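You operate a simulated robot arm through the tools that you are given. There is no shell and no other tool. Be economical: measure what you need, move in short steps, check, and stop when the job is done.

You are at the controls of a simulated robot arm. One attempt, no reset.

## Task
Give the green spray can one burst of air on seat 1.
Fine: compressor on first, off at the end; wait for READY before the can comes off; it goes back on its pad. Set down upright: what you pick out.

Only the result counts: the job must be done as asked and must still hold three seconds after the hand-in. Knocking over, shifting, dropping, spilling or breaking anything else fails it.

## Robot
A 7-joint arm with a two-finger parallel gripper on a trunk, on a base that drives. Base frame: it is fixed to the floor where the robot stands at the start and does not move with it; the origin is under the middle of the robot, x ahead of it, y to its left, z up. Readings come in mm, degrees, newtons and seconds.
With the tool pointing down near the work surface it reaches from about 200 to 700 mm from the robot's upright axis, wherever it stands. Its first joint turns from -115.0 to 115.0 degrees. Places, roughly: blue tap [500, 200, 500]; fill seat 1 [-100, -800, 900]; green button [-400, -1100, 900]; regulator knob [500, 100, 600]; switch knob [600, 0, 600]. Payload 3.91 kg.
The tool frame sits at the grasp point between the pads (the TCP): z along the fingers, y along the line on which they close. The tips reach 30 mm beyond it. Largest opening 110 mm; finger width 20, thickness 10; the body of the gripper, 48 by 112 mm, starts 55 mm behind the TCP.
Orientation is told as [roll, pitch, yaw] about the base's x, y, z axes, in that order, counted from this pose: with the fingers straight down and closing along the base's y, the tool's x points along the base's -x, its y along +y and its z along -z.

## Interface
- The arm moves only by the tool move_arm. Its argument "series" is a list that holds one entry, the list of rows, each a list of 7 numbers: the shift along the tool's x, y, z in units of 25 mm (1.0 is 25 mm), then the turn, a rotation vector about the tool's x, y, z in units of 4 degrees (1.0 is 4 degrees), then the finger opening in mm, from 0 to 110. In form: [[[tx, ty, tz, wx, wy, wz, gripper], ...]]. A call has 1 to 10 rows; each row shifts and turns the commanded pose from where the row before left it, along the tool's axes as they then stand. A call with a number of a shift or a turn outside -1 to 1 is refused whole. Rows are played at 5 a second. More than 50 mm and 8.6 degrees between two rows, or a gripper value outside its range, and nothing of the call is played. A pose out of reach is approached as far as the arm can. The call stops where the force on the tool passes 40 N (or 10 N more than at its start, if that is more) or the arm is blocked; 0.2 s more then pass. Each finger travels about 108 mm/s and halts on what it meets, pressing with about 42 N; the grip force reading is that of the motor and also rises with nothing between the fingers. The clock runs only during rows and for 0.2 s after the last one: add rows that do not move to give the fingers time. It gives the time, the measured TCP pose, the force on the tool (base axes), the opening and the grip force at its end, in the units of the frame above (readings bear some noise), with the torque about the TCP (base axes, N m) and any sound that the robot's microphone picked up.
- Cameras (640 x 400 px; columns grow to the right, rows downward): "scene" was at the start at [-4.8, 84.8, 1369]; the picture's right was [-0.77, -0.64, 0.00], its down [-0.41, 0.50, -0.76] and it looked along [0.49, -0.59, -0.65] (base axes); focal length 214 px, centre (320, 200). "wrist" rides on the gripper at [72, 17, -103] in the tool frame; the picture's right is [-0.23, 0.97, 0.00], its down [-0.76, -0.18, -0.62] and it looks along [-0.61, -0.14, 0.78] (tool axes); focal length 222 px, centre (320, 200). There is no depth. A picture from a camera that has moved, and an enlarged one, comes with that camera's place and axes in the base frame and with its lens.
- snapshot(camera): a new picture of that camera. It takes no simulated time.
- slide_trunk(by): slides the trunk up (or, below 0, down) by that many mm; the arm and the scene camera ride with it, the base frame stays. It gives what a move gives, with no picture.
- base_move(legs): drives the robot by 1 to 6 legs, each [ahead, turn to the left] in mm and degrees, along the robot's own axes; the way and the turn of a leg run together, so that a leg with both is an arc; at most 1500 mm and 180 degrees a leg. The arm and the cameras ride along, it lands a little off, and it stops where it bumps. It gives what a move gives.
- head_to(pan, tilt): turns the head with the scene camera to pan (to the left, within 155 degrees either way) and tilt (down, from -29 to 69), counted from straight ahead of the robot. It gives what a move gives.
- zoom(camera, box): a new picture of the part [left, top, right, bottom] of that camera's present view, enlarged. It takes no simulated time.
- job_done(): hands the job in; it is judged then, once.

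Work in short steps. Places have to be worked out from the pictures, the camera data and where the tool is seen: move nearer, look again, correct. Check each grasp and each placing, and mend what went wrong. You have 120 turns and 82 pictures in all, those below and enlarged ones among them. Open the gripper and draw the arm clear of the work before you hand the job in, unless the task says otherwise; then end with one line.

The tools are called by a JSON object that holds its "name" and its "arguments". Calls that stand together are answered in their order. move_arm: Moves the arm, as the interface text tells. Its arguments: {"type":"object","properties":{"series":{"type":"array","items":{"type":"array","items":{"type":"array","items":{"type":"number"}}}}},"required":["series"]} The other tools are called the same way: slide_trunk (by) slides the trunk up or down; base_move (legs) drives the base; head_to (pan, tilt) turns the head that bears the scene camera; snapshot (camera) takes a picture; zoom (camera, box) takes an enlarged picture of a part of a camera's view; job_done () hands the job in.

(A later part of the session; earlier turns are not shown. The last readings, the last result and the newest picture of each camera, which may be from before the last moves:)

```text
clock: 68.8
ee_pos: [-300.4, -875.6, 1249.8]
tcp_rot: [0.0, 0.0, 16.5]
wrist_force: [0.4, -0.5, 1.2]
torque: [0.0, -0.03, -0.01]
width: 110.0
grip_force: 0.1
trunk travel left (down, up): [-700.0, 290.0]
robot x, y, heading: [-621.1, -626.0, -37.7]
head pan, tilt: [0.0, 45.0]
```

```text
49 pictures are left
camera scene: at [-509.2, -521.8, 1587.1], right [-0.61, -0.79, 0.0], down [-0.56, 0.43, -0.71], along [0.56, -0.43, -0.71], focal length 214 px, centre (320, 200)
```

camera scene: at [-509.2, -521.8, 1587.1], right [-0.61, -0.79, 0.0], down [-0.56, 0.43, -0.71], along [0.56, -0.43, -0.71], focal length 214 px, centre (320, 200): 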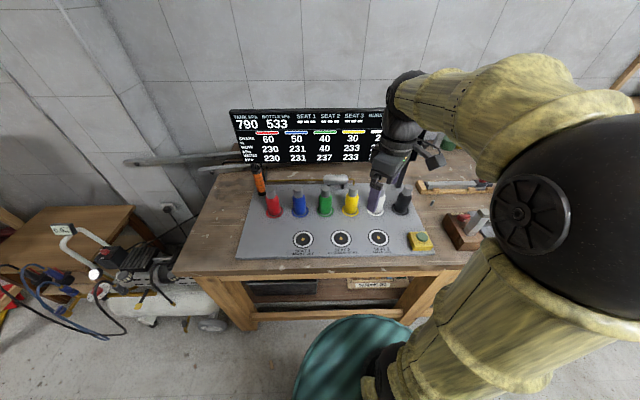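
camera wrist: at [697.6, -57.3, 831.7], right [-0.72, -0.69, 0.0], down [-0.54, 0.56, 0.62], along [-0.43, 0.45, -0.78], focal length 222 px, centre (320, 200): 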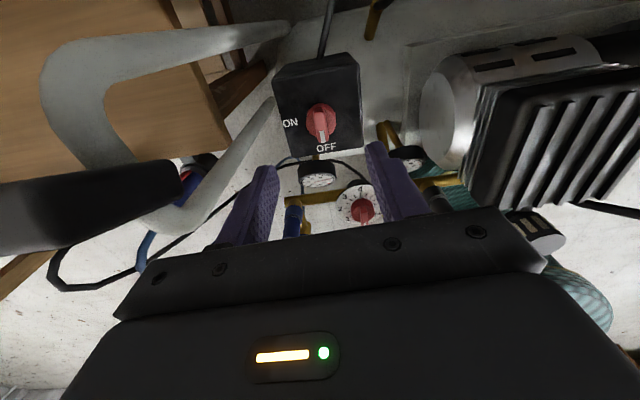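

Good view. I zoom in on the board to triangulate the can, seat and button.

{"name": "zoom", "arguments": {"camera": "scene", "box": [235, 170, 445, 270]}}

```text
3.05 times, centred on (340, 220) of scene
camera zoom: at [-509.2, -521.8, 1587.1], right [-0.61, -0.79, 0.0], down [-0.56, 0.43, -0.71], along [0.56, -0.43, -0.71], focal length 654 px, centre (259, 139)
```

zoom: 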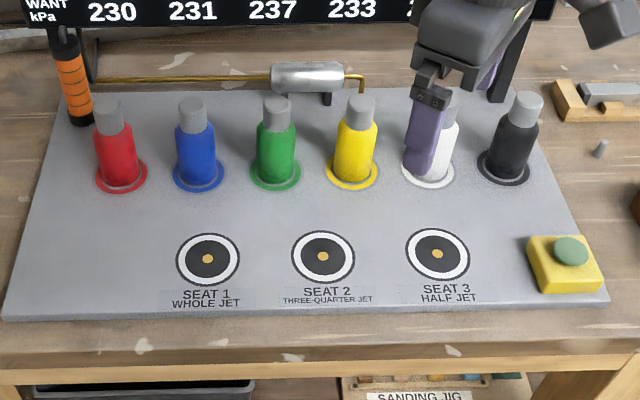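

Now I turn the tool to line up with the row (yaw -37.5) and move over near the green can at height.

{"name": "move_arm", "arguments": {"series": [[[0, 0, 0, 0, 0, 1, 90], [0, 0, 0, 0, 0, 1, 90], [0, 0, 0, 0, 0, 1, 90], [0, 0, 0, 0, 0, 1, 90], [0, 0, 0, 0, 0, 1, 90], [0, 0, 0, 0, 0, 1, 90], [0, 0, 0, 0, 0, 1, 90], [0, 0, 0, 0, 0, 1, 90], [0, 0, 0, 0, 0, 1, 90], [0, 0, 0, 0, 0, 1, 90]]]}}

{"name": "move_arm", "arguments": {"series": [[[0, 0, 0, 0, 0, 1, 90], [0, 0, 0, 0, 0, 1, 90], [0, 0, 0, 0, 0, 1, 90], [0, 0, 0, 0, 0, 0.5, 90]]]}}

{"name": "slide_trunk", "arguments": {"by": -105}}

{"name": "move_arm", "arguments": {"series": [[[-0.9, 0.56, 0, 0, 0, 0, 90], [-0.9, 0.56, 0, 0, 0, 0, 90], [-0.9, 0.56, 0, 0, 0, 0, 90], [-0.9, 0.56, 0, 0, 0, 0, 90], [-0.9, 0.56, 0, 0, 0, 0, 90], [-0.9, 0.56, 0, 0, 0, 0, 90], [-0.9, 0.56, 0, 0, 0, 0, 90], [-0.9, 0.56, 0, 0, 0, 0, 90], [-0.9, 0.56, 0, 0, 0, 0, 90]]]}}

{"name": "snapshot", "arguments": {"camera": "wrist"}}

```text
clock: 71.0
ee_pos: [-300.3, -876.1, 1249.2]
tcp_rot: [0.1, -0.1, -23.5]
wrist_force: [1.2, 0.7, 0.5]
torque: [-0.04, -0.01, 0.02]
width: 90.3
grip_force: 0.1
trunk travel left (down, up): [-700.0, 290.0]
robot x, y, heading: [-621.1, -627.1, -37.8]
head pan, tilt: [0.0, 45.0]
```

```text
clock: 72.0
ee_pos: [-299.5, -875.6, 1249.7]
tcp_rot: [0.0, 0.0, -37.6]
wrist_force: [0.7, -0.5, 0.2]
torque: [0.01, -0.01, -0.01]
width: 90.0
grip_force: 0.0
trunk travel left (down, up): [-700.0, 290.0]
robot x, y, heading: [-623.9, -625.6, -37.8]
head pan, tilt: [0.0, 45.0]
```

```text
clock: 73.3
ee_pos: [-299.6, -876.0, 1145.9]
tcp_rot: [0.0, -0.1, -37.5]
wrist_force: [-0.1, 0.2, 0.4]
torque: [-0.02, -0.02, 0.01]
width: 89.8
grip_force: 0.1
trunk travel left (down, up): [-595.0, 395.0]
robot x, y, heading: [-621.7, -628.6, -37.9]
head pan, tilt: [0.0, 45.0]
```

```text
clock: 75.3
ee_pos: [-62.3, -898.3, 1143.8]
tcp_rot: [0.0, 0.1, -37.6]
wrist_force: [0.3, -0.1, -0.2]
torque: [0.02, 0.03, 0.01]
width: 89.9
grip_force: 0.0
trunk travel left (down, up): [-595.0, 395.0]
robot x, y, heading: [-624.7, -624.9, -37.7]
head pan, tilt: [0.0, 45.0]
```

```text
47 pictures are left
camera wrist: at [-110.0, -841.4, 1246.4], right [0.77, 0.63, 0.0], down [0.5, -0.61, 0.62], along [0.39, -0.48, -0.78], focal length 222 px, centre (320, 200)
```

wrist: 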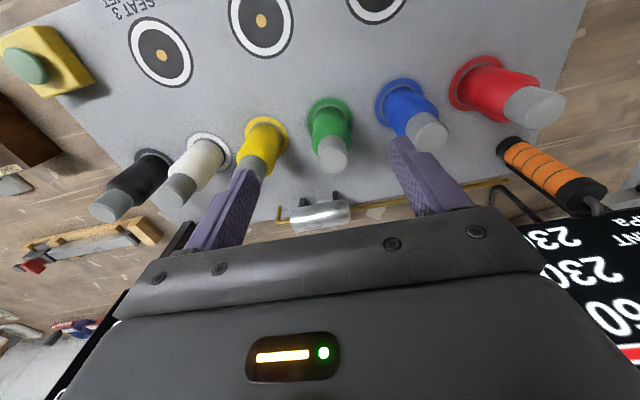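

The green can's axis is at about (-27.5, -921), cap top at z≈1033. I centre over it and descend partway, then check.

{"name": "move_arm", "arguments": {"series": [[[-0.82, 0.06, 0, 0, 0, 0, 80], [-0.82, 0.06, 0, 0, 0, 0, 80], [0, 0, 1, 0, 0, 0, 80], [0, 0, 1, 0, 0, 0, 80], [0, 0, 1, 0, 0, 0, 80]]]}}

{"name": "snapshot", "arguments": {"camera": "wrist"}}

{"name": "snapshot", "arguments": {"camera": "scene"}}

```text
clock: 76.5
ee_pos: [-28.5, -922.5, 1069.5]
tcp_rot: [0.0, 0.0, -37.4]
wrist_force: [-0.8, -0.4, -1.3]
torque: [0.01, 0.04, -0.01]
width: 80.1
grip_force: 0.0
trunk travel left (down, up): [-595.0, 395.0]
robot x, y, heading: [-620.1, -628.2, -37.5]
head pan, tilt: [0.0, 45.0]
```

```text
46 pictures are left
camera wrist: at [-76.2, -864.5, 1172.0], right [0.77, 0.63, 0.0], down [0.5, -0.6, 0.62], along [0.39, -0.48, -0.78], focal length 222 px, centre (320, 200)
```

wrist: 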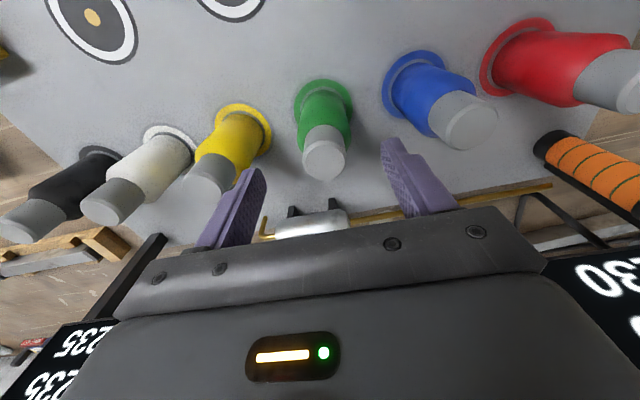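

```text
45 pictures are left
camera scene: at [-508.8, -521.9, 1482.1], right [-0.61, -0.79, 0.0], down [-0.56, 0.43, -0.71], along [0.56, -0.43, -0.71], focal length 214 px, centre (320, 200)
```

scene: 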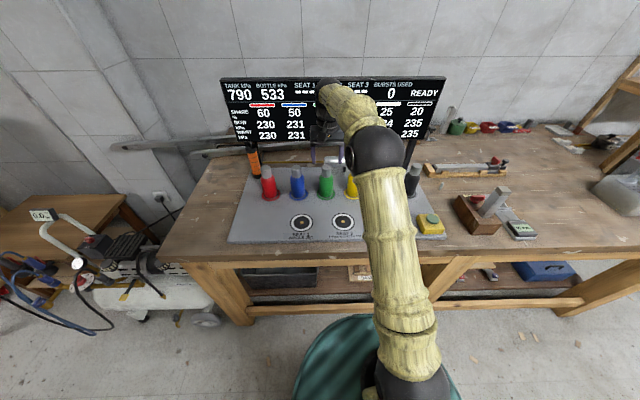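

Centred within 2 mm. I descend in steps to TCP z≈985 and check before closing.

{"name": "move_arm", "arguments": {"series": [[[0, 0.0, 0.8, 0, 0, 0, 80], [-0.0, 0, 0.8, 0, 0, 0, 80], [0, 0, 0.8, 0, 0, 0, 80], [0, 0, 0.8, 0, 0, 0, 80], [0, 0, 0.2, 0, 0, 0, 80]]]}}

{"name": "snapshot", "arguments": {"camera": "wrist"}}

```text
clock: 77.7
ee_pos: [-29.4, -921.3, 984.2]
tcp_rot: [0.1, 0.0, -37.6]
wrist_force: [-0.1, -0.8, 0.4]
torque: [0.01, -0.01, -0.03]
width: 80.0
grip_force: 0.1
trunk travel left (down, up): [-595.0, 395.0]
robot x, y, heading: [-622.4, -628.4, -37.6]
head pan, tilt: [0.0, 45.0]
```

```text
44 pictures are left
camera wrist: at [-76.7, -864.3, 1087.7], right [0.77, 0.63, 0.0], down [0.5, -0.6, 0.62], along [0.4, -0.48, -0.78], focal length 222 px, centre (320, 200)
```

wrist: 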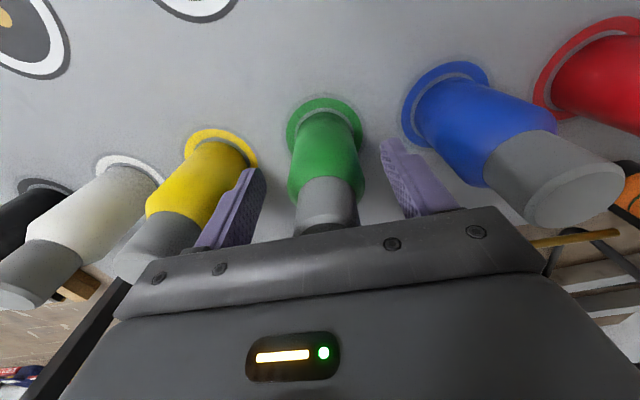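

Well placed. I close on the can.

{"name": "move_arm", "arguments": {"series": [[[0, 0, 0, 0, 0, 0, 60], [0, 0, 0, 0, 0, 0, 45], [0, 0, 0, 0, 0, 0, 35], [0, 0, 0, 0, 0, 0, 35], [0, 0, 0, 0, 0, 0, 35]]]}}

```text
clock: 78.9
ee_pos: [-29.3, -921.6, 985.0]
tcp_rot: [0.0, 0.0, -37.4]
wrist_force: [-0.2, 0.0, 0.1]
torque: [-0.01, -0.05, 0.04]
width: 50.7
grip_force: 42.4
trunk travel left (down, up): [-595.0, 395.0]
robot x, y, heading: [-622.5, -630.5, -37.6]
head pan, tilt: [0.0, 45.0]
```

Grip at 50.7 mm. I lift 50 mm, and check it comes up.

{"name": "move_arm", "arguments": {"series": [[[0, 0, -0.5, 0, 0, 0, 35], [0, 0, -0.75, 0, 0, 0, 35], [0, 0, -0.75, 0, 0, 0, 35], [0, 0, 0, 0, 0, 0, 35]]]}}

{"name": "move_arm", "arguments": {"series": [[[0.8, 0, 0, 0, 0, 0, 35], [0.8, 0, 0, 0, 0, 0, 35], [0.8, 0, 0, 0, 0, 0, 35], [0.8, 0, 0, 0, 0, 0, 35], [0.8, 0, 0, 0, 0, 0, 35], [0.8, 0, 0, 0, 0, 0, 35], [0.8, 0, 0, 0, 0, 0, 35], [0, 0, 0, 0, 0, 0, 35]]]}}

{"name": "snapshot", "arguments": {"camera": "wrist"}}

{"name": "snapshot", "arguments": {"camera": "scene"}}

```text
clock: 79.9
ee_pos: [-30.5, -922.9, 1034.1]
tcp_rot: [0.0, -0.1, -37.5]
wrist_force: [-0.1, -0.3, -2.4]
torque: [0.03, 0.04, -0.03]
width: 50.5
grip_force: 41.7
trunk travel left (down, up): [-595.0, 395.0]
robot x, y, heading: [-621.3, -623.5, -37.6]
head pan, tilt: [0.0, 45.0]
```

```text
clock: 81.7
ee_pos: [-140.6, -836.6, 1033.0]
tcp_rot: [0.0, 0.0, -37.5]
wrist_force: [-0.3, -0.5, -2.5]
torque: [0.03, 0.01, 0.01]
width: 50.6
grip_force: 41.9
trunk travel left (down, up): [-595.0, 395.0]
robot x, y, heading: [-623.0, -624.7, -37.8]
head pan, tilt: [0.0, 45.0]
```

```text
43 pictures are left
camera wrist: at [-188.3, -779.3, 1137.1], right [0.77, 0.63, 0.0], down [0.5, -0.6, 0.62], along [0.39, -0.48, -0.78], focal length 222 px, centre (320, 200)
```

wrist: 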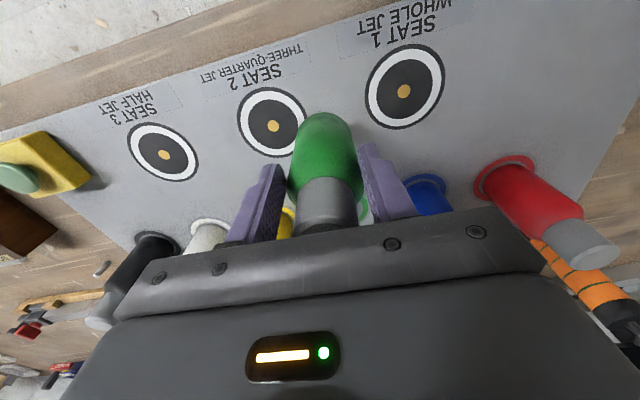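

```text
42 pictures are left
camera scene: at [-508.9, -521.9, 1482.0], right [-0.61, -0.79, 0.0], down [-0.56, 0.43, -0.71], along [0.56, -0.43, -0.71], focal length 214 px, centre (320, 200)
```

scene: 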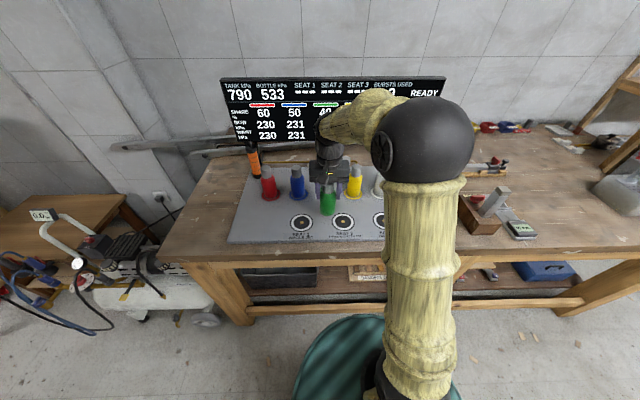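

Seat 1 works out at (-89, -766.5). I shift along the row by 87 mm and lower to just above it, then check.

{"name": "move_arm", "arguments": {"series": [[[0.07, 0.87, 0, 0, 0, 0, 35], [0, 0.87, 0, 0, 0, 0, 35], [0, 0.87, 0, 0, 0, 0, 35], [0, 0.87, 0, 0, 0, 0, 35], [0, 0, 0.7, 0, 0, 0, 35], [0, 0, 0.7, 0, 0, 0, 35], [0, 0, 0, 0, 0, 0, 35]]]}}

{"name": "snapshot", "arguments": {"camera": "wrist"}}

{"name": "zoom", "arguments": {"camera": "scene", "box": [230, 150, 390, 250]}}

```text
clock: 83.3
ee_pos: [-88.3, -765.5, 999.0]
tcp_rot: [0.0, 0.0, -37.5]
wrist_force: [-0.1, 0.6, -1.5]
torque: [0.01, 0.04, -0.03]
width: 50.6
grip_force: 42.1
trunk travel left (down, up): [-595.0, 395.0]
robot x, y, heading: [-620.3, -623.8, -37.8]
head pan, tilt: [0.0, 45.0]
```

```text
41 pictures are left
camera wrist: at [-135.9, -709.2, 1102.2], right [0.77, 0.63, 0.0], down [0.5, -0.6, 0.62], along [0.39, -0.48, -0.78], focal length 222 px, centre (320, 200)
```

wrist: 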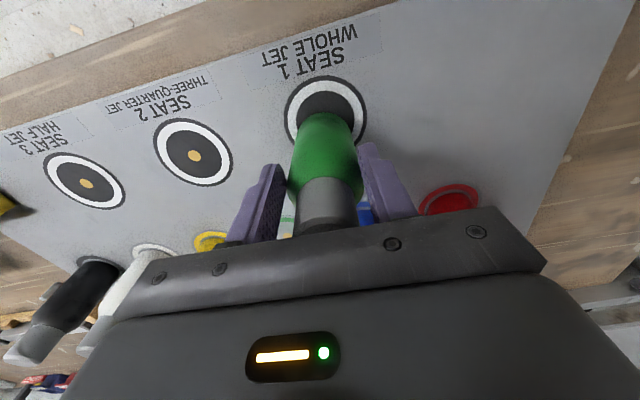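

```text
4.00 times, centred on (310, 200) of scene
camera zoom: at [-508.8, -521.8, 1482.0], right [-0.61, -0.79, 0.0], down [-0.56, 0.43, -0.71], along [0.56, -0.43, -0.71], focal length 858 px, centre (360, 200)
```

zoom: 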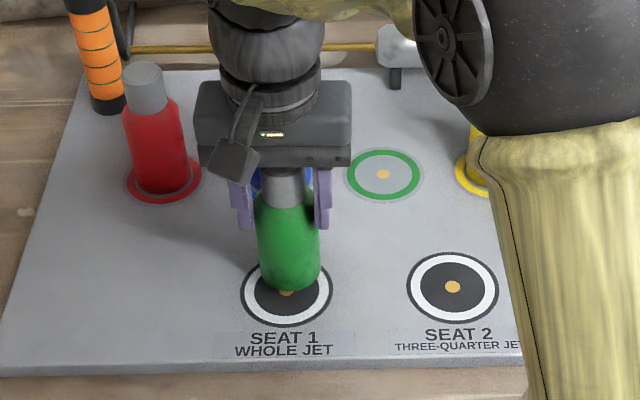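

Estimates scatter by a few mm; a closer zoom of the can's foot over the seat will settle the offset.

{"name": "zoom", "arguments": {"camera": "scene", "box": [282, 195, 322, 235]}}

{"name": "zoom", "arguments": {"camera": "wrist", "box": [270, 60, 380, 170]}}

```text
10.00 times, centred on (302, 215) of scene
camera zoom: at [-508.8, -521.8, 1482.0], right [-0.61, -0.79, 0.0], down [-0.56, 0.43, -0.71], along [0.56, -0.43, -0.71], focal length 2145 px, centre (500, 50)
```

zoom: 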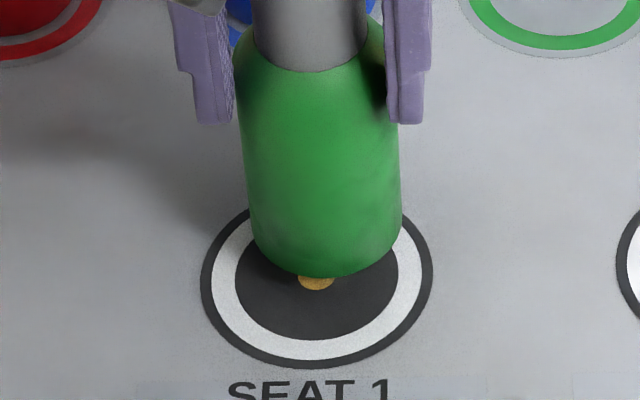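

```text
3.64 times, centred on (325, 115) of wrist
camera zoom: at [-135.9, -709.2, 1102.2], right [0.77, 0.63, 0.0], down [0.5, -0.6, 0.62], along [0.39, -0.48, -0.78], focal length 808 px, centre (302, 509)
```

zoom: 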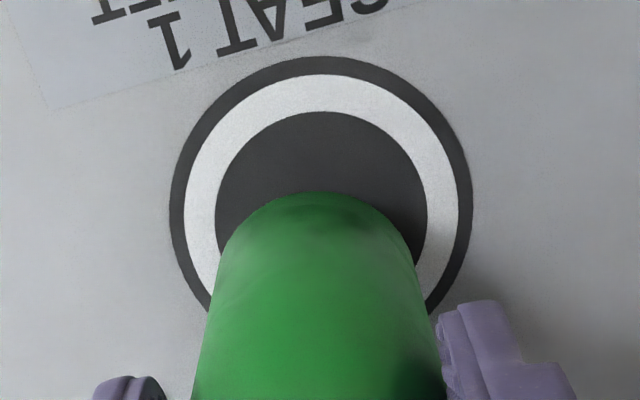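

Both views agree the can's foot lies ~8 mm too far from the robot relative to the seat's centre. I shift 8.5 mm back and 1.5 mm along, then lower near contact.

{"name": "move_arm", "arguments": {"series": [[[0.34, 0.06, 0, 0, 0, 0, 35], [0, 0, 0.3, 0, 0, 0, 35], [0, 0, 0, 0, 0, 0, 35]]]}}

{"name": "zoom", "arguments": {"camera": "scene", "box": [282, 195, 322, 235]}}

{"name": "zoom", "arguments": {"camera": "wrist", "box": [270, 60, 380, 170]}}

```text
clock: 84.1
ee_pos: [-93.8, -760.4, 992.8]
tcp_rot: [0.0, 0.0, -37.4]
wrist_force: [-0.1, -0.1, -2.4]
torque: [0.01, 0.02, -0.01]
width: 50.5
grip_force: 41.8
trunk travel left (down, up): [-595.0, 395.0]
robot x, y, heading: [-620.6, -628.2, -37.8]
head pan, tilt: [0.0, 45.0]
```

```text
10.00 times, centred on (302, 215) of scene
camera zoom: at [-508.8, -521.9, 1482.1], right [-0.61, -0.79, 0.0], down [-0.56, 0.43, -0.71], along [0.56, -0.43, -0.71], focal length 2145 px, centre (500, 50)
```

zoom: 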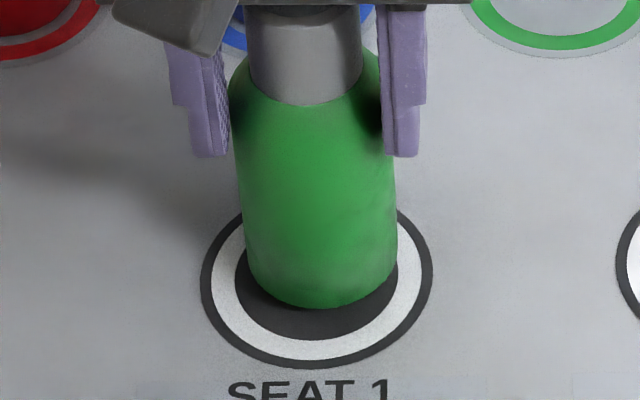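

```text
3.64 times, centred on (325, 115) of wrist
camera zoom: at [-141.2, -703.4, 1094.9], right [0.77, 0.63, 0.0], down [0.5, -0.6, 0.62], along [0.39, -0.48, -0.78], focal length 808 px, centre (302, 509)
```

zoom: 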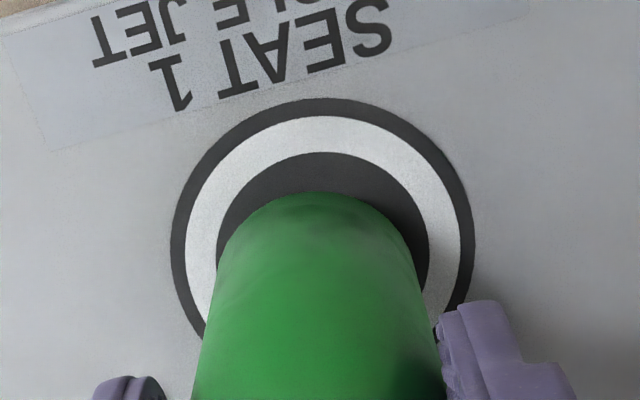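

Now concentric: the margin around the foot is about even. I lower the last 7 mm and release.

{"name": "move_arm", "arguments": {"series": [[[0, 0, 0.15, 0, 0, 0, 35], [0, 0, 0.14, 0, 0, 0, 35], [0, 0, 0, 0, 0, 0, 35]]]}}

```text
clock: 84.9
ee_pos: [-93.2, -760.8, 984.5]
tcp_rot: [0.0, 0.0, -37.5]
wrist_force: [-0.1, -1.0, -2.6]
torque: [0.03, -0.01, -0.02]
width: 50.6
grip_force: 42.0
trunk travel left (down, up): [-595.0, 395.0]
robot x, y, heading: [-619.0, -628.1, -37.8]
head pan, tilt: [0.0, 45.0]
```

Force still shows the hanging weight; I go down in 1 mm steps until it touches.

{"name": "move_arm", "arguments": {"series": [[[0, 0, 0.05, 0, 0, 0, 35], [0, 0, 0, 0, 0, 0, 35]]]}}

{"name": "move_arm", "arguments": {"series": [[[0, 0, 0.05, 0, 0, 0, 35], [0, 0, 0, 0, 0, 0, 35]]]}}

```text
clock: 85.5
ee_pos: [-93.8, -760.2, 984.8]
tcp_rot: [0.0, -0.1, -37.5]
wrist_force: [0.4, -1.4, 7.8]
torque: [-0.28, 0.02, 0.03]
width: 50.4
grip_force: 41.7
trunk travel left (down, up): [-595.0, 395.0]
robot x, y, heading: [-619.8, -627.2, -37.7]
head pan, tilt: [0.0, 45.0]
```

```text
clock: 86.1
ee_pos: [-94.1, -759.9, 983.9]
tcp_rot: [0.2, -0.2, -37.5]
wrist_force: [1.4, -3.0, 22.4]
torque: [-0.38, 0.1, -0.01]
width: 50.5
grip_force: 42.0
trunk travel left (down, up): [-595.0, 395.0]
robot x, y, heading: [-621.1, -625.6, -37.8]
head pan, tilt: [0.0, 45.0]
```

Contact made (22 N up). I ease up 1 mm, open the fingers, and look at the panel.

{"name": "move_arm", "arguments": {"series": [[[0, 0, -0.05, 0, 0, 0, 35], [0, 0, 0, 0, 0, 0, 55], [0, 0, 0, 0, 0, 0, 65], [0, 0, 0, 0, 0, 0, 80], [0, 0, 0, 0, 0, 0, 80]]]}}

{"name": "move_arm", "arguments": {"series": [[[0, 0, -1, 0, 0, 0, 80], [0, 0, -1, 0, 0, 0, 80], [0, 0, -1, 0, 0, 0, 80], [0, 0, -1, 0, 0, 0, 80], [0, 0, -1, 0, 0, 0, 80]]]}}

{"name": "snapshot", "arguments": {"camera": "wrist"}}

{"name": "zoom", "arguments": {"camera": "scene", "box": [210, 70, 450, 250]}}

```text
clock: 87.3
ee_pos: [-92.6, -760.2, 984.1]
tcp_rot: [0.0, -0.1, -37.5]
wrist_force: [0.2, 0.3, 0.0]
torque: [0.0, 0.0, -0.02]
width: 80.1
grip_force: 0.1
trunk travel left (down, up): [-595.0, 395.0]
robot x, y, heading: [-621.0, -628.4, -37.7]
head pan, tilt: [0.0, 45.0]
```

```text
clock: 88.5
ee_pos: [-95.1, -759.9, 1108.7]
tcp_rot: [0.0, 0.0, -37.5]
wrist_force: [0.2, 0.7, -0.7]
torque: [0.0, -0.05, -0.04]
width: 80.1
grip_force: 0.0
trunk travel left (down, up): [-595.0, 395.0]
robot x, y, heading: [-619.3, -624.7, -37.6]
head pan, tilt: [0.0, 45.0]
```

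```text
35 pictures are left
camera wrist: at [-142.8, -703.2, 1212.0], right [0.77, 0.63, 0.0], down [0.5, -0.61, 0.62], along [0.39, -0.48, -0.78], focal length 222 px, centre (320, 200)
```

wrist: 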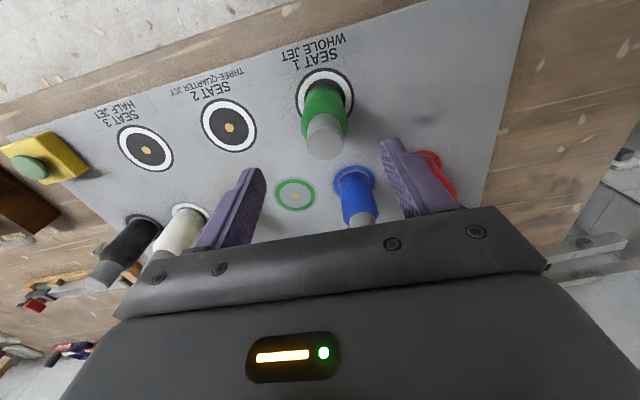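

```text
2.22 times, centred on (330, 160) of scene
camera zoom: at [-509.3, -521.8, 1482.1], right [-0.61, -0.79, 0.0], down [-0.56, 0.43, -0.71], along [0.56, -0.43, -0.71], focal length 477 px, centre (298, 289)
```

zoom: 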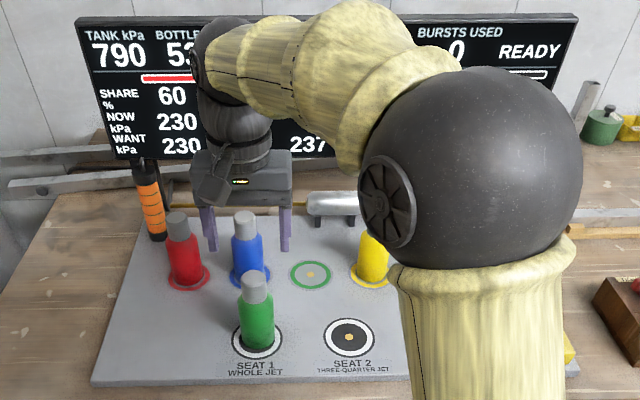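

Can stands upright on seat 1. I look at the panel after clearing: moving along the row toward the button with fingers closed.

{"name": "move_arm", "arguments": {"series": [[[0, -1, 0, 0, 0, 0, 40], [0, -1, 0, 0, 0, 0, 0], [0, -1, 0, 0, 0, 0, 0], [0, -1, 0, 0, 0, 0, 0], [0, -1, 0, 0, 0, 0, 0], [0, -1, 0, 0, 0, 0, 0], [0, -1, 0, 0, 0, 0, 0], [0, -1, 0, 0, 0, 0, 0]]]}}

{"name": "move_arm", "arguments": {"series": [[[0, -1, 0, 0, 0, 0, 0], [0, -1, 0, 0, 0, 0, 0], [0, -1, 0, 0, 0, 0, 0], [0, -1, 0, 0, 0, 0, 0], [0, -1, 0, 0, 0, 0, 0], [0, -1, 0, 0, 0, 0, 0], [0, -1, 0, 0, 0, 0, 0], [0, -1, 0, 0, 0, 0, 0], [0, -1, 0, 0, 0, 0, 0]]]}}

{"name": "snapshot", "arguments": {"camera": "wrist"}}

{"name": "zoom", "arguments": {"camera": "scene", "box": [210, 70, 450, 250]}}

```text
clock: 90.3
ee_pos: [-214.8, -918.6, 1107.3]
tcp_rot: [0.0, 0.0, -37.5]
wrist_force: [0.2, 0.4, 0.2]
torque: [-0.02, -0.01, 0.01]
width: 0.1
grip_force: 37.8
trunk travel left (down, up): [-595.0, 395.0]
robot x, y, heading: [-619.3, -628.5, -37.5]
head pan, tilt: [0.0, 45.0]
```

```text
clock: 92.3
ee_pos: [-353.5, -1099.0, 1109.8]
tcp_rot: [0.0, 0.0, -37.5]
wrist_force: [-0.4, 0.7, -0.2]
torque: [0.02, 0.01, 0.01]
width: 0.1
grip_force: 37.8
trunk travel left (down, up): [-595.0, 395.0]
robot x, y, heading: [-618.3, -626.7, -37.6]
head pan, tilt: [0.0, 45.0]
```

```text
33 pictures are left
camera wrist: at [-400.9, -1040.9, 1211.8], right [0.77, 0.63, 0.0], down [0.5, -0.61, 0.62], along [0.4, -0.48, -0.78], focal length 222 px, centre (320, 200)
```

wrist: 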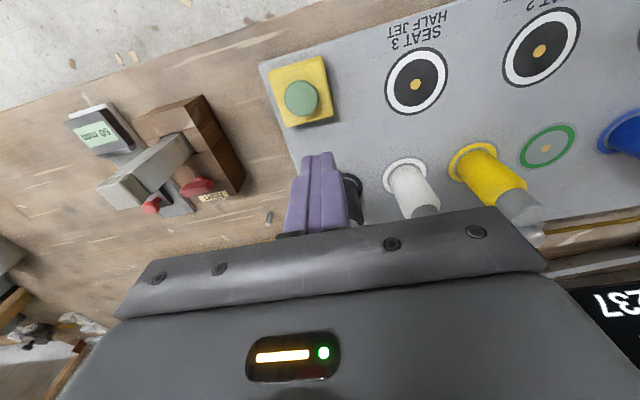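

```text
2.22 times, centred on (330, 160) of scene
camera zoom: at [-509.3, -522.3, 1482.1], right [-0.61, -0.79, 0.0], down [-0.56, 0.43, -0.71], along [0.56, -0.43, -0.71], focal length 477 px, centre (298, 289)
```

zoom: 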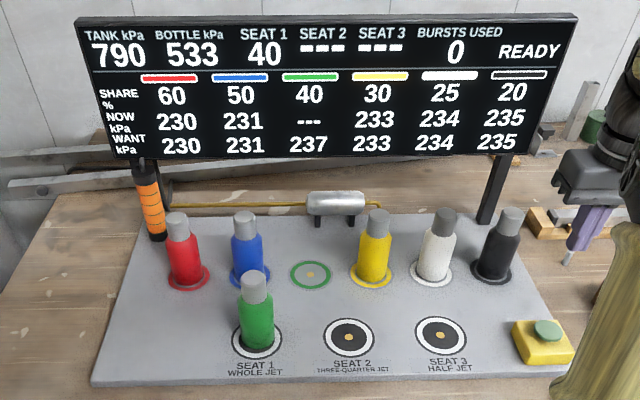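

Panel: SEAT 1 shows 40, READY. Button top at about (-371.5, -1110.5, 923). I centre over it and descend to ~10 mm above.

{"name": "move_arm", "arguments": {"series": [[[0.29, -0.8, 0, 0, 0, 0, 0], [0, 0, 1, 0, 0, 0, 0], [0, 0, 1, 0, 0, 0, 0], [0, 0, 1, 0, 0, 0, 0], [0, 0, 1, 0, 0, 0, 0], [0, 0, 1, 0, 0, 0, 0], [0, 0, 0.8, 0, 0, 0, 0]]]}}

{"name": "snapshot", "arguments": {"camera": "wrist"}}

```text
clock: 93.9
ee_pos: [-370.1, -1107.5, 963.8]
tcp_rot: [0.1, 0.0, -37.5]
wrist_force: [0.3, 0.3, 0.3]
torque: [0.01, 0.05, -0.02]
width: 0.0
grip_force: 37.7
trunk travel left (down, up): [-595.0, 395.0]
robot x, y, heading: [-620.3, -630.8, -37.8]
head pan, tilt: [0.0, 45.0]
```

```text
31 pictures are left
camera wrist: at [-417.3, -1051.9, 1066.6], right [0.77, 0.63, 0.0], down [0.5, -0.6, 0.62], along [0.4, -0.48, -0.78], focal length 222 px, centre (320, 200)
```

wrist: 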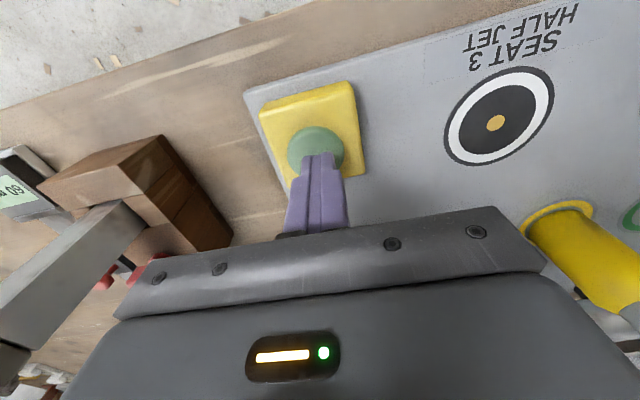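

The tips are right over the button. I press straight down in small rows until it bottoms.

{"name": "move_arm", "arguments": {"series": [[[0, 0, 0.2, 0, 0, 0, 0], [0, 0, 0.15, 0, 0, 0, 0], [0, 0, 0.15, 0, 0, 0, 0], [0, 0, 0.15, 0, 0, 0, 0], [0, 0, 0.1, 0, 0, 0, 0]]]}}

{"name": "zoom", "arguments": {"camera": "scene", "box": [210, 70, 450, 250]}}

```text
clock: 95.1
ee_pos: [-369.9, -1108.7, 947.6]
tcp_rot: [-0.2, -0.2, -37.5]
wrist_force: [1.3, 1.5, 15.9]
torque: [0.02, -0.04, -0.02]
width: 0.1
grip_force: 37.2
trunk travel left (down, up): [-595.0, 395.0]
robot x, y, heading: [-618.4, -625.0, -37.6]
head pan, tilt: [0.0, 45.0]
heard: click
```

```text
2.22 times, centred on (330, 160) of scene
camera zoom: at [-509.7, -520.4, 1482.3], right [-0.61, -0.79, 0.0], down [-0.56, 0.43, -0.71], along [0.56, -0.43, -0.71], focal length 477 px, centre (298, 289)
```

zoom: 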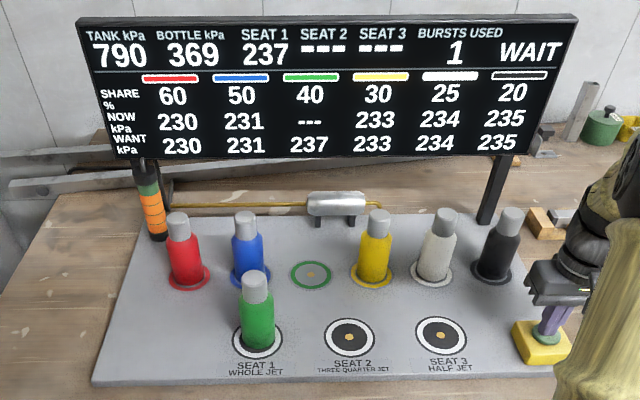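

A click; seat 1 now 237, 1 burst used, status WAIT. I lift off the button and move back up, which also passes time.

{"name": "move_arm", "arguments": {"series": [[[0, 0, -1, 0, 0, 0, 0], [0, 0, -1, 0, 0, 0, 0], [0, 0, -1, 0, 0, 0, 0], [0, 0, -1, 0, 0, 0, 0], [0, 0, -1, 0, 0, 0, 0], [0, 0, -1, 0, 0, 0, 0], [0, 0, -0.5, 0, 0, 0, 0]]]}}

{"name": "zoom", "arguments": {"camera": "scene", "box": [210, 70, 450, 250]}}

```text
clock: 96.7
ee_pos: [-371.2, -1107.0, 1108.2]
tcp_rot: [0.0, 0.0, -37.5]
wrist_force: [0.0, -0.4, 0.0]
torque: [-0.01, 0.01, -0.03]
width: 0.0
grip_force: 37.8
trunk travel left (down, up): [-595.0, 395.0]
robot x, y, heading: [-618.6, -625.7, -37.6]
head pan, tilt: [0.0, 45.0]
```

```text
2.22 times, centred on (330, 160) of scene
camera zoom: at [-509.2, -521.8, 1482.1], right [-0.61, -0.79, 0.0], down [-0.56, 0.43, -0.71], along [0.56, -0.43, -0.71], focal length 477 px, centre (298, 289)
```

zoom: 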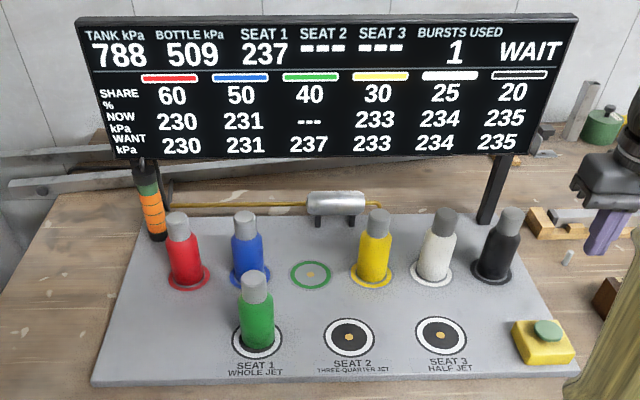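

Bottle is refilling (509), still WAIT. I travel back above the can on seat 1.

{"name": "move_arm", "arguments": {"series": [[[-0.02, 0.987, 0, 0, 0, 0, 0], [-0.02, 0.987, 0, 0, 0, 0, 0], [-0.02, 0.987, 0, 0, 0, 0, 0], [-0.02, 0.987, 0, 0, 0, 0, 0], [-0.02, 0.987, 0, 0, 0, 0, 0], [-0.02, 0.987, 0, 0, 0, 0, 0], [-0.02, 0.987, 0, 0, 0, 0, 0], [-0.02, 0.987, 0, 0, 0, 0, 0], [-0.02, 0.987, 0, 0, 0, 0, 0]]]}}

{"name": "move_arm", "arguments": {"series": [[[-0.02, 0.987, 0, 0, 0, 0, 0], [-0.02, 0.987, 0, 0, 0, 0, 0], [-0.02, 0.987, 0, 0, 0, 0, 0], [-0.02, 0.987, 0, 0, 0, 0, 0], [-0.02, 0.987, 0, 0, 0, 0, 20], [-0.02, 0.987, 0, 0, 0, 0, 40], [-0.02, 0.987, 0, 0, 0, 0, 60], [-0.02, 0.987, 0, 0, 0, 0, 80], [-0.02, 0.987, 0, 0, 0, 0, 80]]]}}

{"name": "snapshot", "arguments": {"camera": "wrist"}}

{"name": "zoom", "arguments": {"camera": "scene", "box": [210, 70, 450, 250]}}

```text
clock: 98.7
ee_pos: [-231.7, -934.6, 1108.0]
tcp_rot: [-0.1, 0.0, -37.6]
wrist_force: [0.3, 0.1, 0.1]
torque: [0.01, 0.02, 0.0]
width: 0.0
grip_force: 37.5
trunk travel left (down, up): [-595.0, 395.0]
robot x, y, heading: [-617.4, -626.8, -37.6]
head pan, tilt: [0.0, 45.0]
```

```text
clock: 100.7
ee_pos: [-92.9, -760.7, 1107.1]
tcp_rot: [0.0, 0.0, -37.6]
wrist_force: [0.8, 0.6, 0.0]
torque: [0.0, -0.04, 0.0]
width: 80.1
grip_force: 0.0
trunk travel left (down, up): [-595.0, 395.0]
robot x, y, heading: [-619.2, -628.2, -37.7]
head pan, tilt: [0.0, 45.0]
```

```text
28 pictures are left
camera wrist: at [-139.6, -702.6, 1210.0], right [0.77, 0.63, 0.0], down [0.5, -0.6, 0.62], along [0.39, -0.48, -0.78], focal length 222 px, centre (320, 200)
```

wrist: 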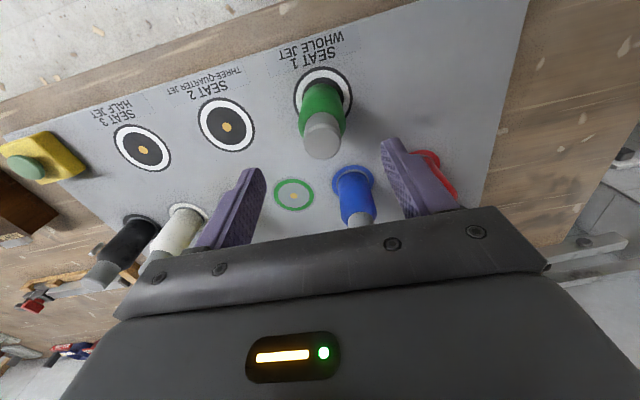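

```text
2.22 times, centred on (330, 160) of scene
camera zoom: at [-508.8, -521.5, 1482.0], right [-0.61, -0.79, 0.0], down [-0.56, 0.43, -0.71], along [0.56, -0.43, -0.71], focal length 477 px, centre (298, 289)
```

zoom: 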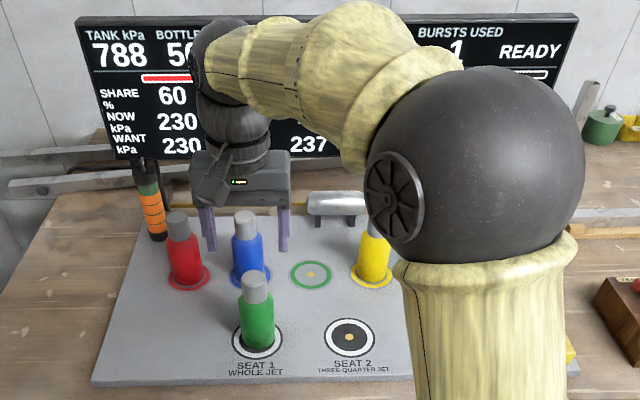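

READY is back. I descend to the release height over the can and grip it again.

{"name": "move_arm", "arguments": {"series": [[[0, 0, 1, 0, 0, 0, 80], [0, 0, 1, 0, 0, 0, 80], [0, 0, 1, 0, 0, 0, 80], [0, 0, 1, 0, 0, 0, 80], [0, 0, 0.88, 0, 0, 0, 80], [0, 0, 0, 0, 0, 0, 60], [0, 0, 0, 0, 0, 0, 45], [0, 0, 0, 0, 0, 0, 35], [0, 0, 0, 0, 0, 0, 35], [0, 0, 0, 0, 0, 0, 35]]]}}

{"name": "move_arm", "arguments": {"series": [[[0, 0, -0.5, 0, 0, 0, 35], [0, 0, -0.75, 0, 0, 0, 35], [0, 0, -0.75, 0, 0, 0, 35], [0, 0, 0, 0, 0, 0, 35]]]}}

```text
clock: 102.9
ee_pos: [-92.9, -761.2, 985.7]
tcp_rot: [0.1, -0.1, -37.5]
wrist_force: [-1.1, 0.5, -0.1]
torque: [0.02, 0.01, 0.02]
width: 50.7
grip_force: 41.5
trunk travel left (down, up): [-595.0, 395.0]
robot x, y, heading: [-620.7, -626.4, -37.6]
head pan, tilt: [0.0, 45.0]
```

```text
clock: 103.9
ee_pos: [-94.5, -762.7, 1036.7]
tcp_rot: [0.0, 0.0, -37.4]
wrist_force: [0.4, -0.1, -2.8]
torque: [0.01, 0.02, -0.01]
width: 50.5
grip_force: 42.1
trunk travel left (down, up): [-595.0, 395.0]
robot x, y, heading: [-618.3, -628.5, -37.6]
head pan, tilt: [0.0, 45.0]
```

Lifted. I carry it back: first along the row, then in to the green pad, and check from above.

{"name": "move_arm", "arguments": {"series": [[[0, -0.88, 0, 0, 0, 0, 35], [0, -0.88, 0, 0, 0, 0, 35], [0, -0.88, 0, 0, 0, 0, 35], [0, -0.87, 0, 0, 0, 0, 35], [-0.85, 0, 0, 0, 0, 0, 35], [-0.85, 0, 0, 0, 0, 0, 35], [-0.85, 0, 0, 0, 0, 0, 35], [-0.85, 0, 0, 0, 0, 0, 35], [-0.85, 0, 0, 0, 0, 0, 35], [-0.85, 0, 0, 0, 0, 0, 35]]]}}

{"name": "move_arm", "arguments": {"series": [[[-0.84, 0, 0, 0, 0, 0, 35], [0, 0, 0.7, 0, 0, 0, 35], [0, 0, 0.7, 0, 0, 0, 35], [0, 0, 0, 0, 0, 0, 35]]]}}

{"name": "zoom", "arguments": {"camera": "wrist", "box": [260, 60, 390, 190]}}

{"name": "zoom", "arguments": {"camera": "scene", "box": [270, 150, 390, 230]}}

```text
clock: 106.1
ee_pos: [-44.1, -909.2, 1034.8]
tcp_rot: [0.0, 0.0, -37.5]
wrist_force: [-0.6, -0.5, -2.7]
torque: [0.0, 0.04, 0.0]
width: 50.2
grip_force: 42.2
trunk travel left (down, up): [-595.0, 395.0]
robot x, y, heading: [-618.3, -626.0, -37.7]
head pan, tilt: [0.0, 45.0]
```

```text
clock: 107.1
ee_pos: [-27.5, -920.5, 1000.8]
tcp_rot: [-0.1, 0.0, -37.6]
wrist_force: [0.7, -0.1, -1.9]
torque: [0.03, 0.06, 0.04]
width: 50.5
grip_force: 41.8
trunk travel left (down, up): [-595.0, 395.0]
robot x, y, heading: [-621.3, -626.9, -37.7]
head pan, tilt: [0.0, 45.0]
```

```text
3.08 times, centred on (325, 125) of wrist
camera zoom: at [-75.7, -863.9, 1103.9], right [0.77, 0.63, 0.0], down [0.5, -0.6, 0.62], along [0.39, -0.48, -0.78], focal length 684 px, centre (305, 431)
```

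zoom: 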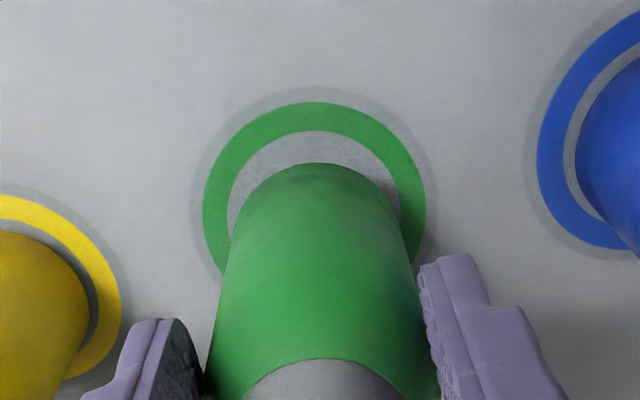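

```text
5.00 times, centred on (330, 190) of scene
camera zoom: at [-508.6, -522.1, 1482.1], right [-0.61, -0.79, 0.0], down [-0.56, 0.43, -0.71], along [0.56, -0.43, -0.71], focal length 1072 px, centre (270, 250)
```

zoom: 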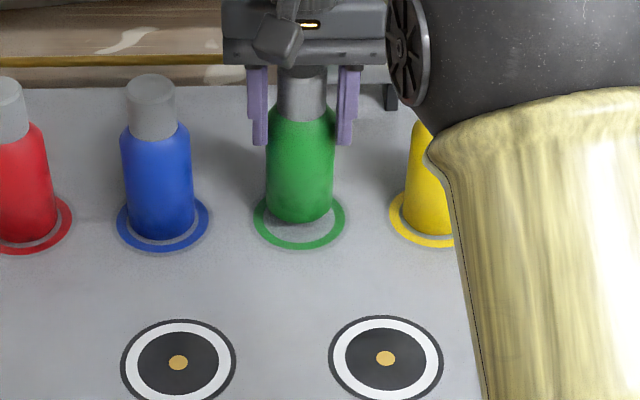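

The can is over its pad as it was. I lower 14 mm, then 1 mm steps until contact.

{"name": "move_arm", "arguments": {"series": [[[0, 0, 0.3, 0, 0, 0, 35], [0, 0, 0.26, 0, 0, 0, 35], [0, 0, 0, 0, 0, 0, 35]]]}}

{"name": "move_arm", "arguments": {"series": [[[0, 0, 0.04, 0, 0, 0, 35], [0, 0, 0, 0, 0, 0, 35]]]}}

```text
clock: 107.9
ee_pos: [-27.6, -920.1, 987.8]
tcp_rot: [0.0, 0.0, -37.6]
wrist_force: [0.3, 0.1, -3.6]
torque: [0.03, 0.02, 0.01]
width: 50.4
grip_force: 42.1
trunk travel left (down, up): [-595.0, 395.0]
robot x, y, heading: [-621.9, -628.9, -37.7]
head pan, tilt: [0.0, 45.0]
```

```text
clock: 108.5
ee_pos: [-28.4, -920.8, 986.9]
tcp_rot: [0.0, 0.0, -37.5]
wrist_force: [-0.5, -0.5, 0.1]
torque: [-0.05, -0.06, -0.02]
width: 50.1
grip_force: 42.7
trunk travel left (down, up): [-595.0, 395.0]
robot x, y, heading: [-624.2, -627.4, -37.6]
head pan, tilt: [0.0, 45.0]
```

Force went from -3.6 to 0: just touching. I go 1 mm more and then open and rise.

{"name": "move_arm", "arguments": {"series": [[[0, 0, 0.03, 0, 0, 0, 35], [0, 0, 0, 0, 0, 0, 35], [0, 0, 0, 0, 0, 0, 55], [0, 0, 0, 0, 0, 0, 65], [0, 0, 0, 0, 0, 0, 80], [0, 0, 0, 0, 0, 0, 80]]]}}

{"name": "move_arm", "arguments": {"series": [[[0, 0, -1, 0, 0, 0, 80], [0, 0, -1, 0, 0, 0, 80], [0, 0, -1, 0, 0, 0, 80], [0, 0, -1, 0, 0, 0, 80], [0, 0, -1, 0, 0, 0, 80], [0, 0, -1, 0, 0, 0, 80]]]}}

{"name": "move_arm", "arguments": {"series": [[[1, 0, -0.5, 0, 0, 0, 80], [1, 0, -0.5, 0, 0, 0, 80], [1, 0, -0.5, 0, 0, 0, 80], [1, 0, -0.5, 0, 0, 0, 80], [1, 0, -0.5, 0, 0, 0, 80], [1, -1, -0.5, 0, 0, 0, 80], [1, -1, -0.5, 0, 0, 0, 80], [1, -1, 0, 0, 0, 0, 80], [1, -1, 0, 0, 0, 0, 80], [1, -1, 0, 0, 0, 0, 80]]]}}

{"name": "snapshot", "arguments": {"camera": "scene"}}

```text
clock: 109.9
ee_pos: [-27.4, -921.6, 985.4]
tcp_rot: [0.0, 0.0, -37.5]
wrist_force: [0.4, 0.0, -0.7]
torque: [-0.03, -0.01, 0.0]
width: 80.0
grip_force: 0.2
trunk travel left (down, up): [-595.0, 395.0]
robot x, y, heading: [-620.2, -624.2, -37.5]
head pan, tilt: [0.0, 45.0]
```

```text
clock: 111.3
ee_pos: [-29.3, -920.7, 1132.0]
tcp_rot: [0.0, 0.1, -37.4]
wrist_force: [0.9, 1.1, 0.3]
torque: [-0.03, 0.02, -0.02]
width: 80.1
grip_force: 0.0
trunk travel left (down, up): [-595.0, 395.0]
robot x, y, heading: [-618.3, -629.1, -37.8]
head pan, tilt: [0.0, 45.0]
```

```text
clock: 113.5
ee_pos: [-302.3, -868.6, 1222.3]
tcp_rot: [0.0, 0.0, -37.5]
wrist_force: [-0.1, -0.4, 0.5]
torque: [-0.01, 0.0, 0.0]
width: 79.9
grip_force: 0.2
trunk travel left (down, up): [-595.0, 395.0]
robot x, y, heading: [-619.7, -625.2, -37.8]
head pan, tilt: [0.0, 45.0]
```

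```text
24 pictures are left
camera scene: at [-509.8, -521.6, 1482.1], right [-0.61, -0.79, 0.0], down [-0.56, 0.43, -0.71], along [0.56, -0.43, -0.71], focal length 214 px, centre (320, 200)
```

scene: 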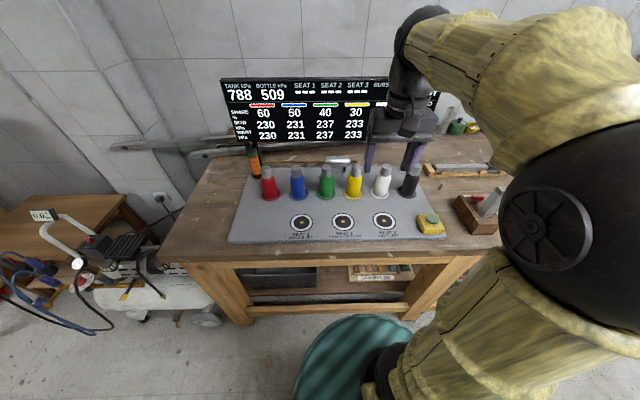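

Green is back on its pad and reads 237. Now back to the compressor: I retrace the drive.

{"name": "base_move", "arguments": {"legs": [[0, 100.6]]}}

{"name": "base_move", "arguments": {"legs": [[690, 0]]}}

```text
clock: 118.2
ee_pos: [-442.6, -268.5, 1222.0]
tcp_rot: [0.0, 0.0, 63.3]
wrist_force: [0.3, 0.3, 0.0]
torque: [0.0, -0.01, -0.05]
width: 80.0
grip_force: 0.1
trunk travel left (down, up): [-595.0, 395.0]
robot x, y, heading: [-620.2, -629.6, 63.3]
head pan, tilt: [0.0, 45.0]
```

```text
clock: 122.0
ee_pos: [-127.4, 360.8, 1223.2]
tcp_rot: [0.0, 0.0, 63.5]
wrist_force: [0.1, 0.1, 0.4]
torque: [-0.03, -0.01, -0.01]
width: 79.9
grip_force: 0.1
trunk travel left (down, up): [-595.0, 395.0]
robot x, y, heading: [-302.5, 3.0, 63.3]
head pan, tilt: [0.0, 45.0]
```

Right on track at (-302, 3). I turn right to heading 0, then drive ahead 300.

{"name": "base_move", "arguments": {"legs": [[0, -63.4]]}}

{"name": "base_move", "arguments": {"legs": [[300, 0]]}}

{"name": "move_arm", "arguments": {"series": [[[0, 0, 0, 0, 0, -1, 40], [0, 0, 0, 0, 0, -1, 40], [0, 0, 0, 0, 0, -1, 40], [0, 0, 0, 0, 0, -1, 40], [0, 0, 0, 0, 0, -1, 40], [0, 0, 0, 0, 0, -1, 40], [0, 0, 0, 0, 0, -1, 40], [0, 0, 0, 0, 0, -1, 40], [0, 0, 0, 0, 0, -1, 40], [0, 0, 0, 0, 0, -1, 40]]]}}

{"name": "move_arm", "arguments": {"series": [[[0, 0, 0, 0, 0, -1, 40], [0, 0, 0, 0, 0, -1, 40], [0, 0, 0, 0, 0, -1, 40], [0, 0, 0, 0, 0, -0.3, 40]]]}}

```text
clock: 125.2
ee_pos: [96.7, 10.3, 1222.2]
tcp_rot: [0.0, 0.0, 0.8]
wrist_force: [0.9, 0.3, 0.0]
torque: [0.01, -0.01, 0.02]
width: 80.2
grip_force: 0.0
trunk travel left (down, up): [-595.0, 395.0]
robot x, y, heading: [-305.2, -0.6, 0.8]
head pan, tilt: [0.0, 45.0]
```

```text
clock: 127.3
ee_pos: [404.7, 13.5, 1222.4]
tcp_rot: [0.1, 0.1, 0.9]
wrist_force: [0.2, -0.1, -0.2]
torque: [-0.06, 0.01, -0.01]
width: 80.0
grip_force: 0.2
trunk travel left (down, up): [-595.0, 395.0]
robot x, y, heading: [0.6, 3.7, 0.6]
head pan, tilt: [0.0, 45.0]
```

```text
clock: 129.5
ee_pos: [405.5, 14.4, 1222.3]
tcp_rot: [0.0, 0.0, 41.0]
wrist_force: [-0.3, 0.2, 0.0]
torque: [0.0, 0.0, 0.06]
width: 40.0
grip_force: 0.0
trunk travel left (down, up): [-595.0, 395.0]
robot x, y, heading: [5.0, 4.5, 0.7]
head pan, tilt: [0.0, 45.0]
```

```text
clock: 130.5
ee_pos: [403.8, 13.6, 1222.4]
tcp_rot: [0.0, 0.1, 54.3]
wrist_force: [0.4, 0.7, 0.7]
torque: [0.01, -0.01, 0.01]
width: 40.0
grip_force: 0.0
trunk travel left (down, up): [-595.0, 395.0]
robot x, y, heading: [5.0, 5.2, 0.7]
head pan, tilt: [0.0, 45.0]
```

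Now I lower the tool, reach out over the switch at z≈1000, and come down by trunk.

{"name": "move_arm", "arguments": {"series": [[[0, 0, 1, 0, 0, 0, 40], [0, 0, 1, 0, 0, 0, 40], [0, 0, 1, 0, 0, 0, 40], [0, 0, 1, 0, 0, 0, 40], [0, 0, 1, 0, 0, 0, 40], [0, 0, 1, 0, 0, 0, 40], [0, 0, 1, 0, 0, 0, 40], [0, 0, 1, 0, 0, 0, 40], [0, 0, 1, 0, 0, 0, 40]]]}}

{"name": "move_arm", "arguments": {"series": [[[-0.57, -0.904, 0, 0, 0, 0, 40], [-0.57, -0.904, 0, 0, 0, 0, 40], [-0.57, -0.904, 0, 0, 0, 0, 40], [-0.57, -0.904, 0, 0, 0, 0, 40], [-0.57, -0.904, 0, 0, 0, 0, 40], [-0.57, -0.904, 0, 0, 0, 0, 40], [-0.57, -0.904, 0, 0, 0, 0, 40], [-0.57, -0.904, 0, 0, 0, 0, 40], [-0.57, -0.904, 0, 0, 0, 0, 40]]]}}

{"name": "slide_trunk", "arguments": {"by": -250}}

{"name": "zoom", "arguments": {"camera": "wrist", "box": [240, 50, 400, 210]}}

```text
clock: 132.5
ee_pos: [405.8, 14.3, 996.9]
tcp_rot: [0.0, -0.1, 54.1]
wrist_force: [0.4, 0.2, 0.1]
torque: [0.0, 0.01, -0.04]
width: 39.9
grip_force: 0.1
trunk travel left (down, up): [-595.0, 395.0]
robot x, y, heading: [3.1, 4.8, 0.5]
head pan, tilt: [0.0, 45.0]
```

```text
clock: 134.5
ee_pos: [644.1, -2.6, 995.8]
tcp_rot: [0.0, 0.1, 54.1]
wrist_force: [-0.3, -0.6, 0.0]
torque: [0.02, 0.0, 0.0]
width: 39.9
grip_force: 0.0
trunk travel left (down, up): [-595.0, 395.0]
robot x, y, heading: [4.1, 2.8, 0.4]
head pan, tilt: [0.0, 45.0]
```

```text
clock: 137.1
ee_pos: [644.2, -3.6, 745.2]
tcp_rot: [0.0, -0.1, 54.0]
wrist_force: [-0.2, 0.2, -0.5]
torque: [0.0, 0.02, 0.0]
width: 40.2
grip_force: 0.1
trunk travel left (down, up): [-345.0, 645.0]
robot x, y, heading: [4.2, 3.2, 0.3]
head pan, tilt: [0.0, 45.0]
```

```text
2.50 times, centred on (320, 130) of wrist
camera zoom: at [587.6, -51.9, 849.2], right [-0.66, 0.76, 0.0], down [0.59, 0.51, 0.62], along [0.47, 0.41, -0.78], focal length 555 px, centre (320, 375)
```

zoom: 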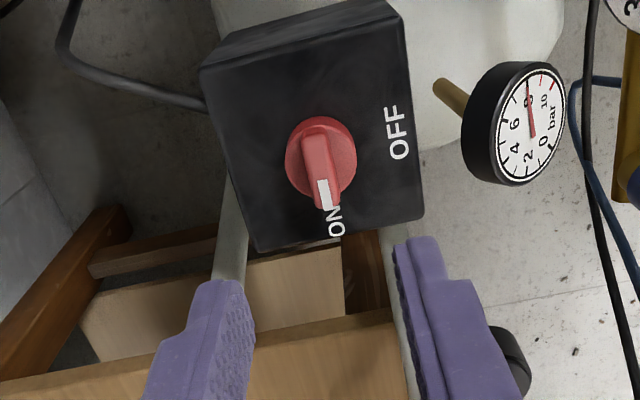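

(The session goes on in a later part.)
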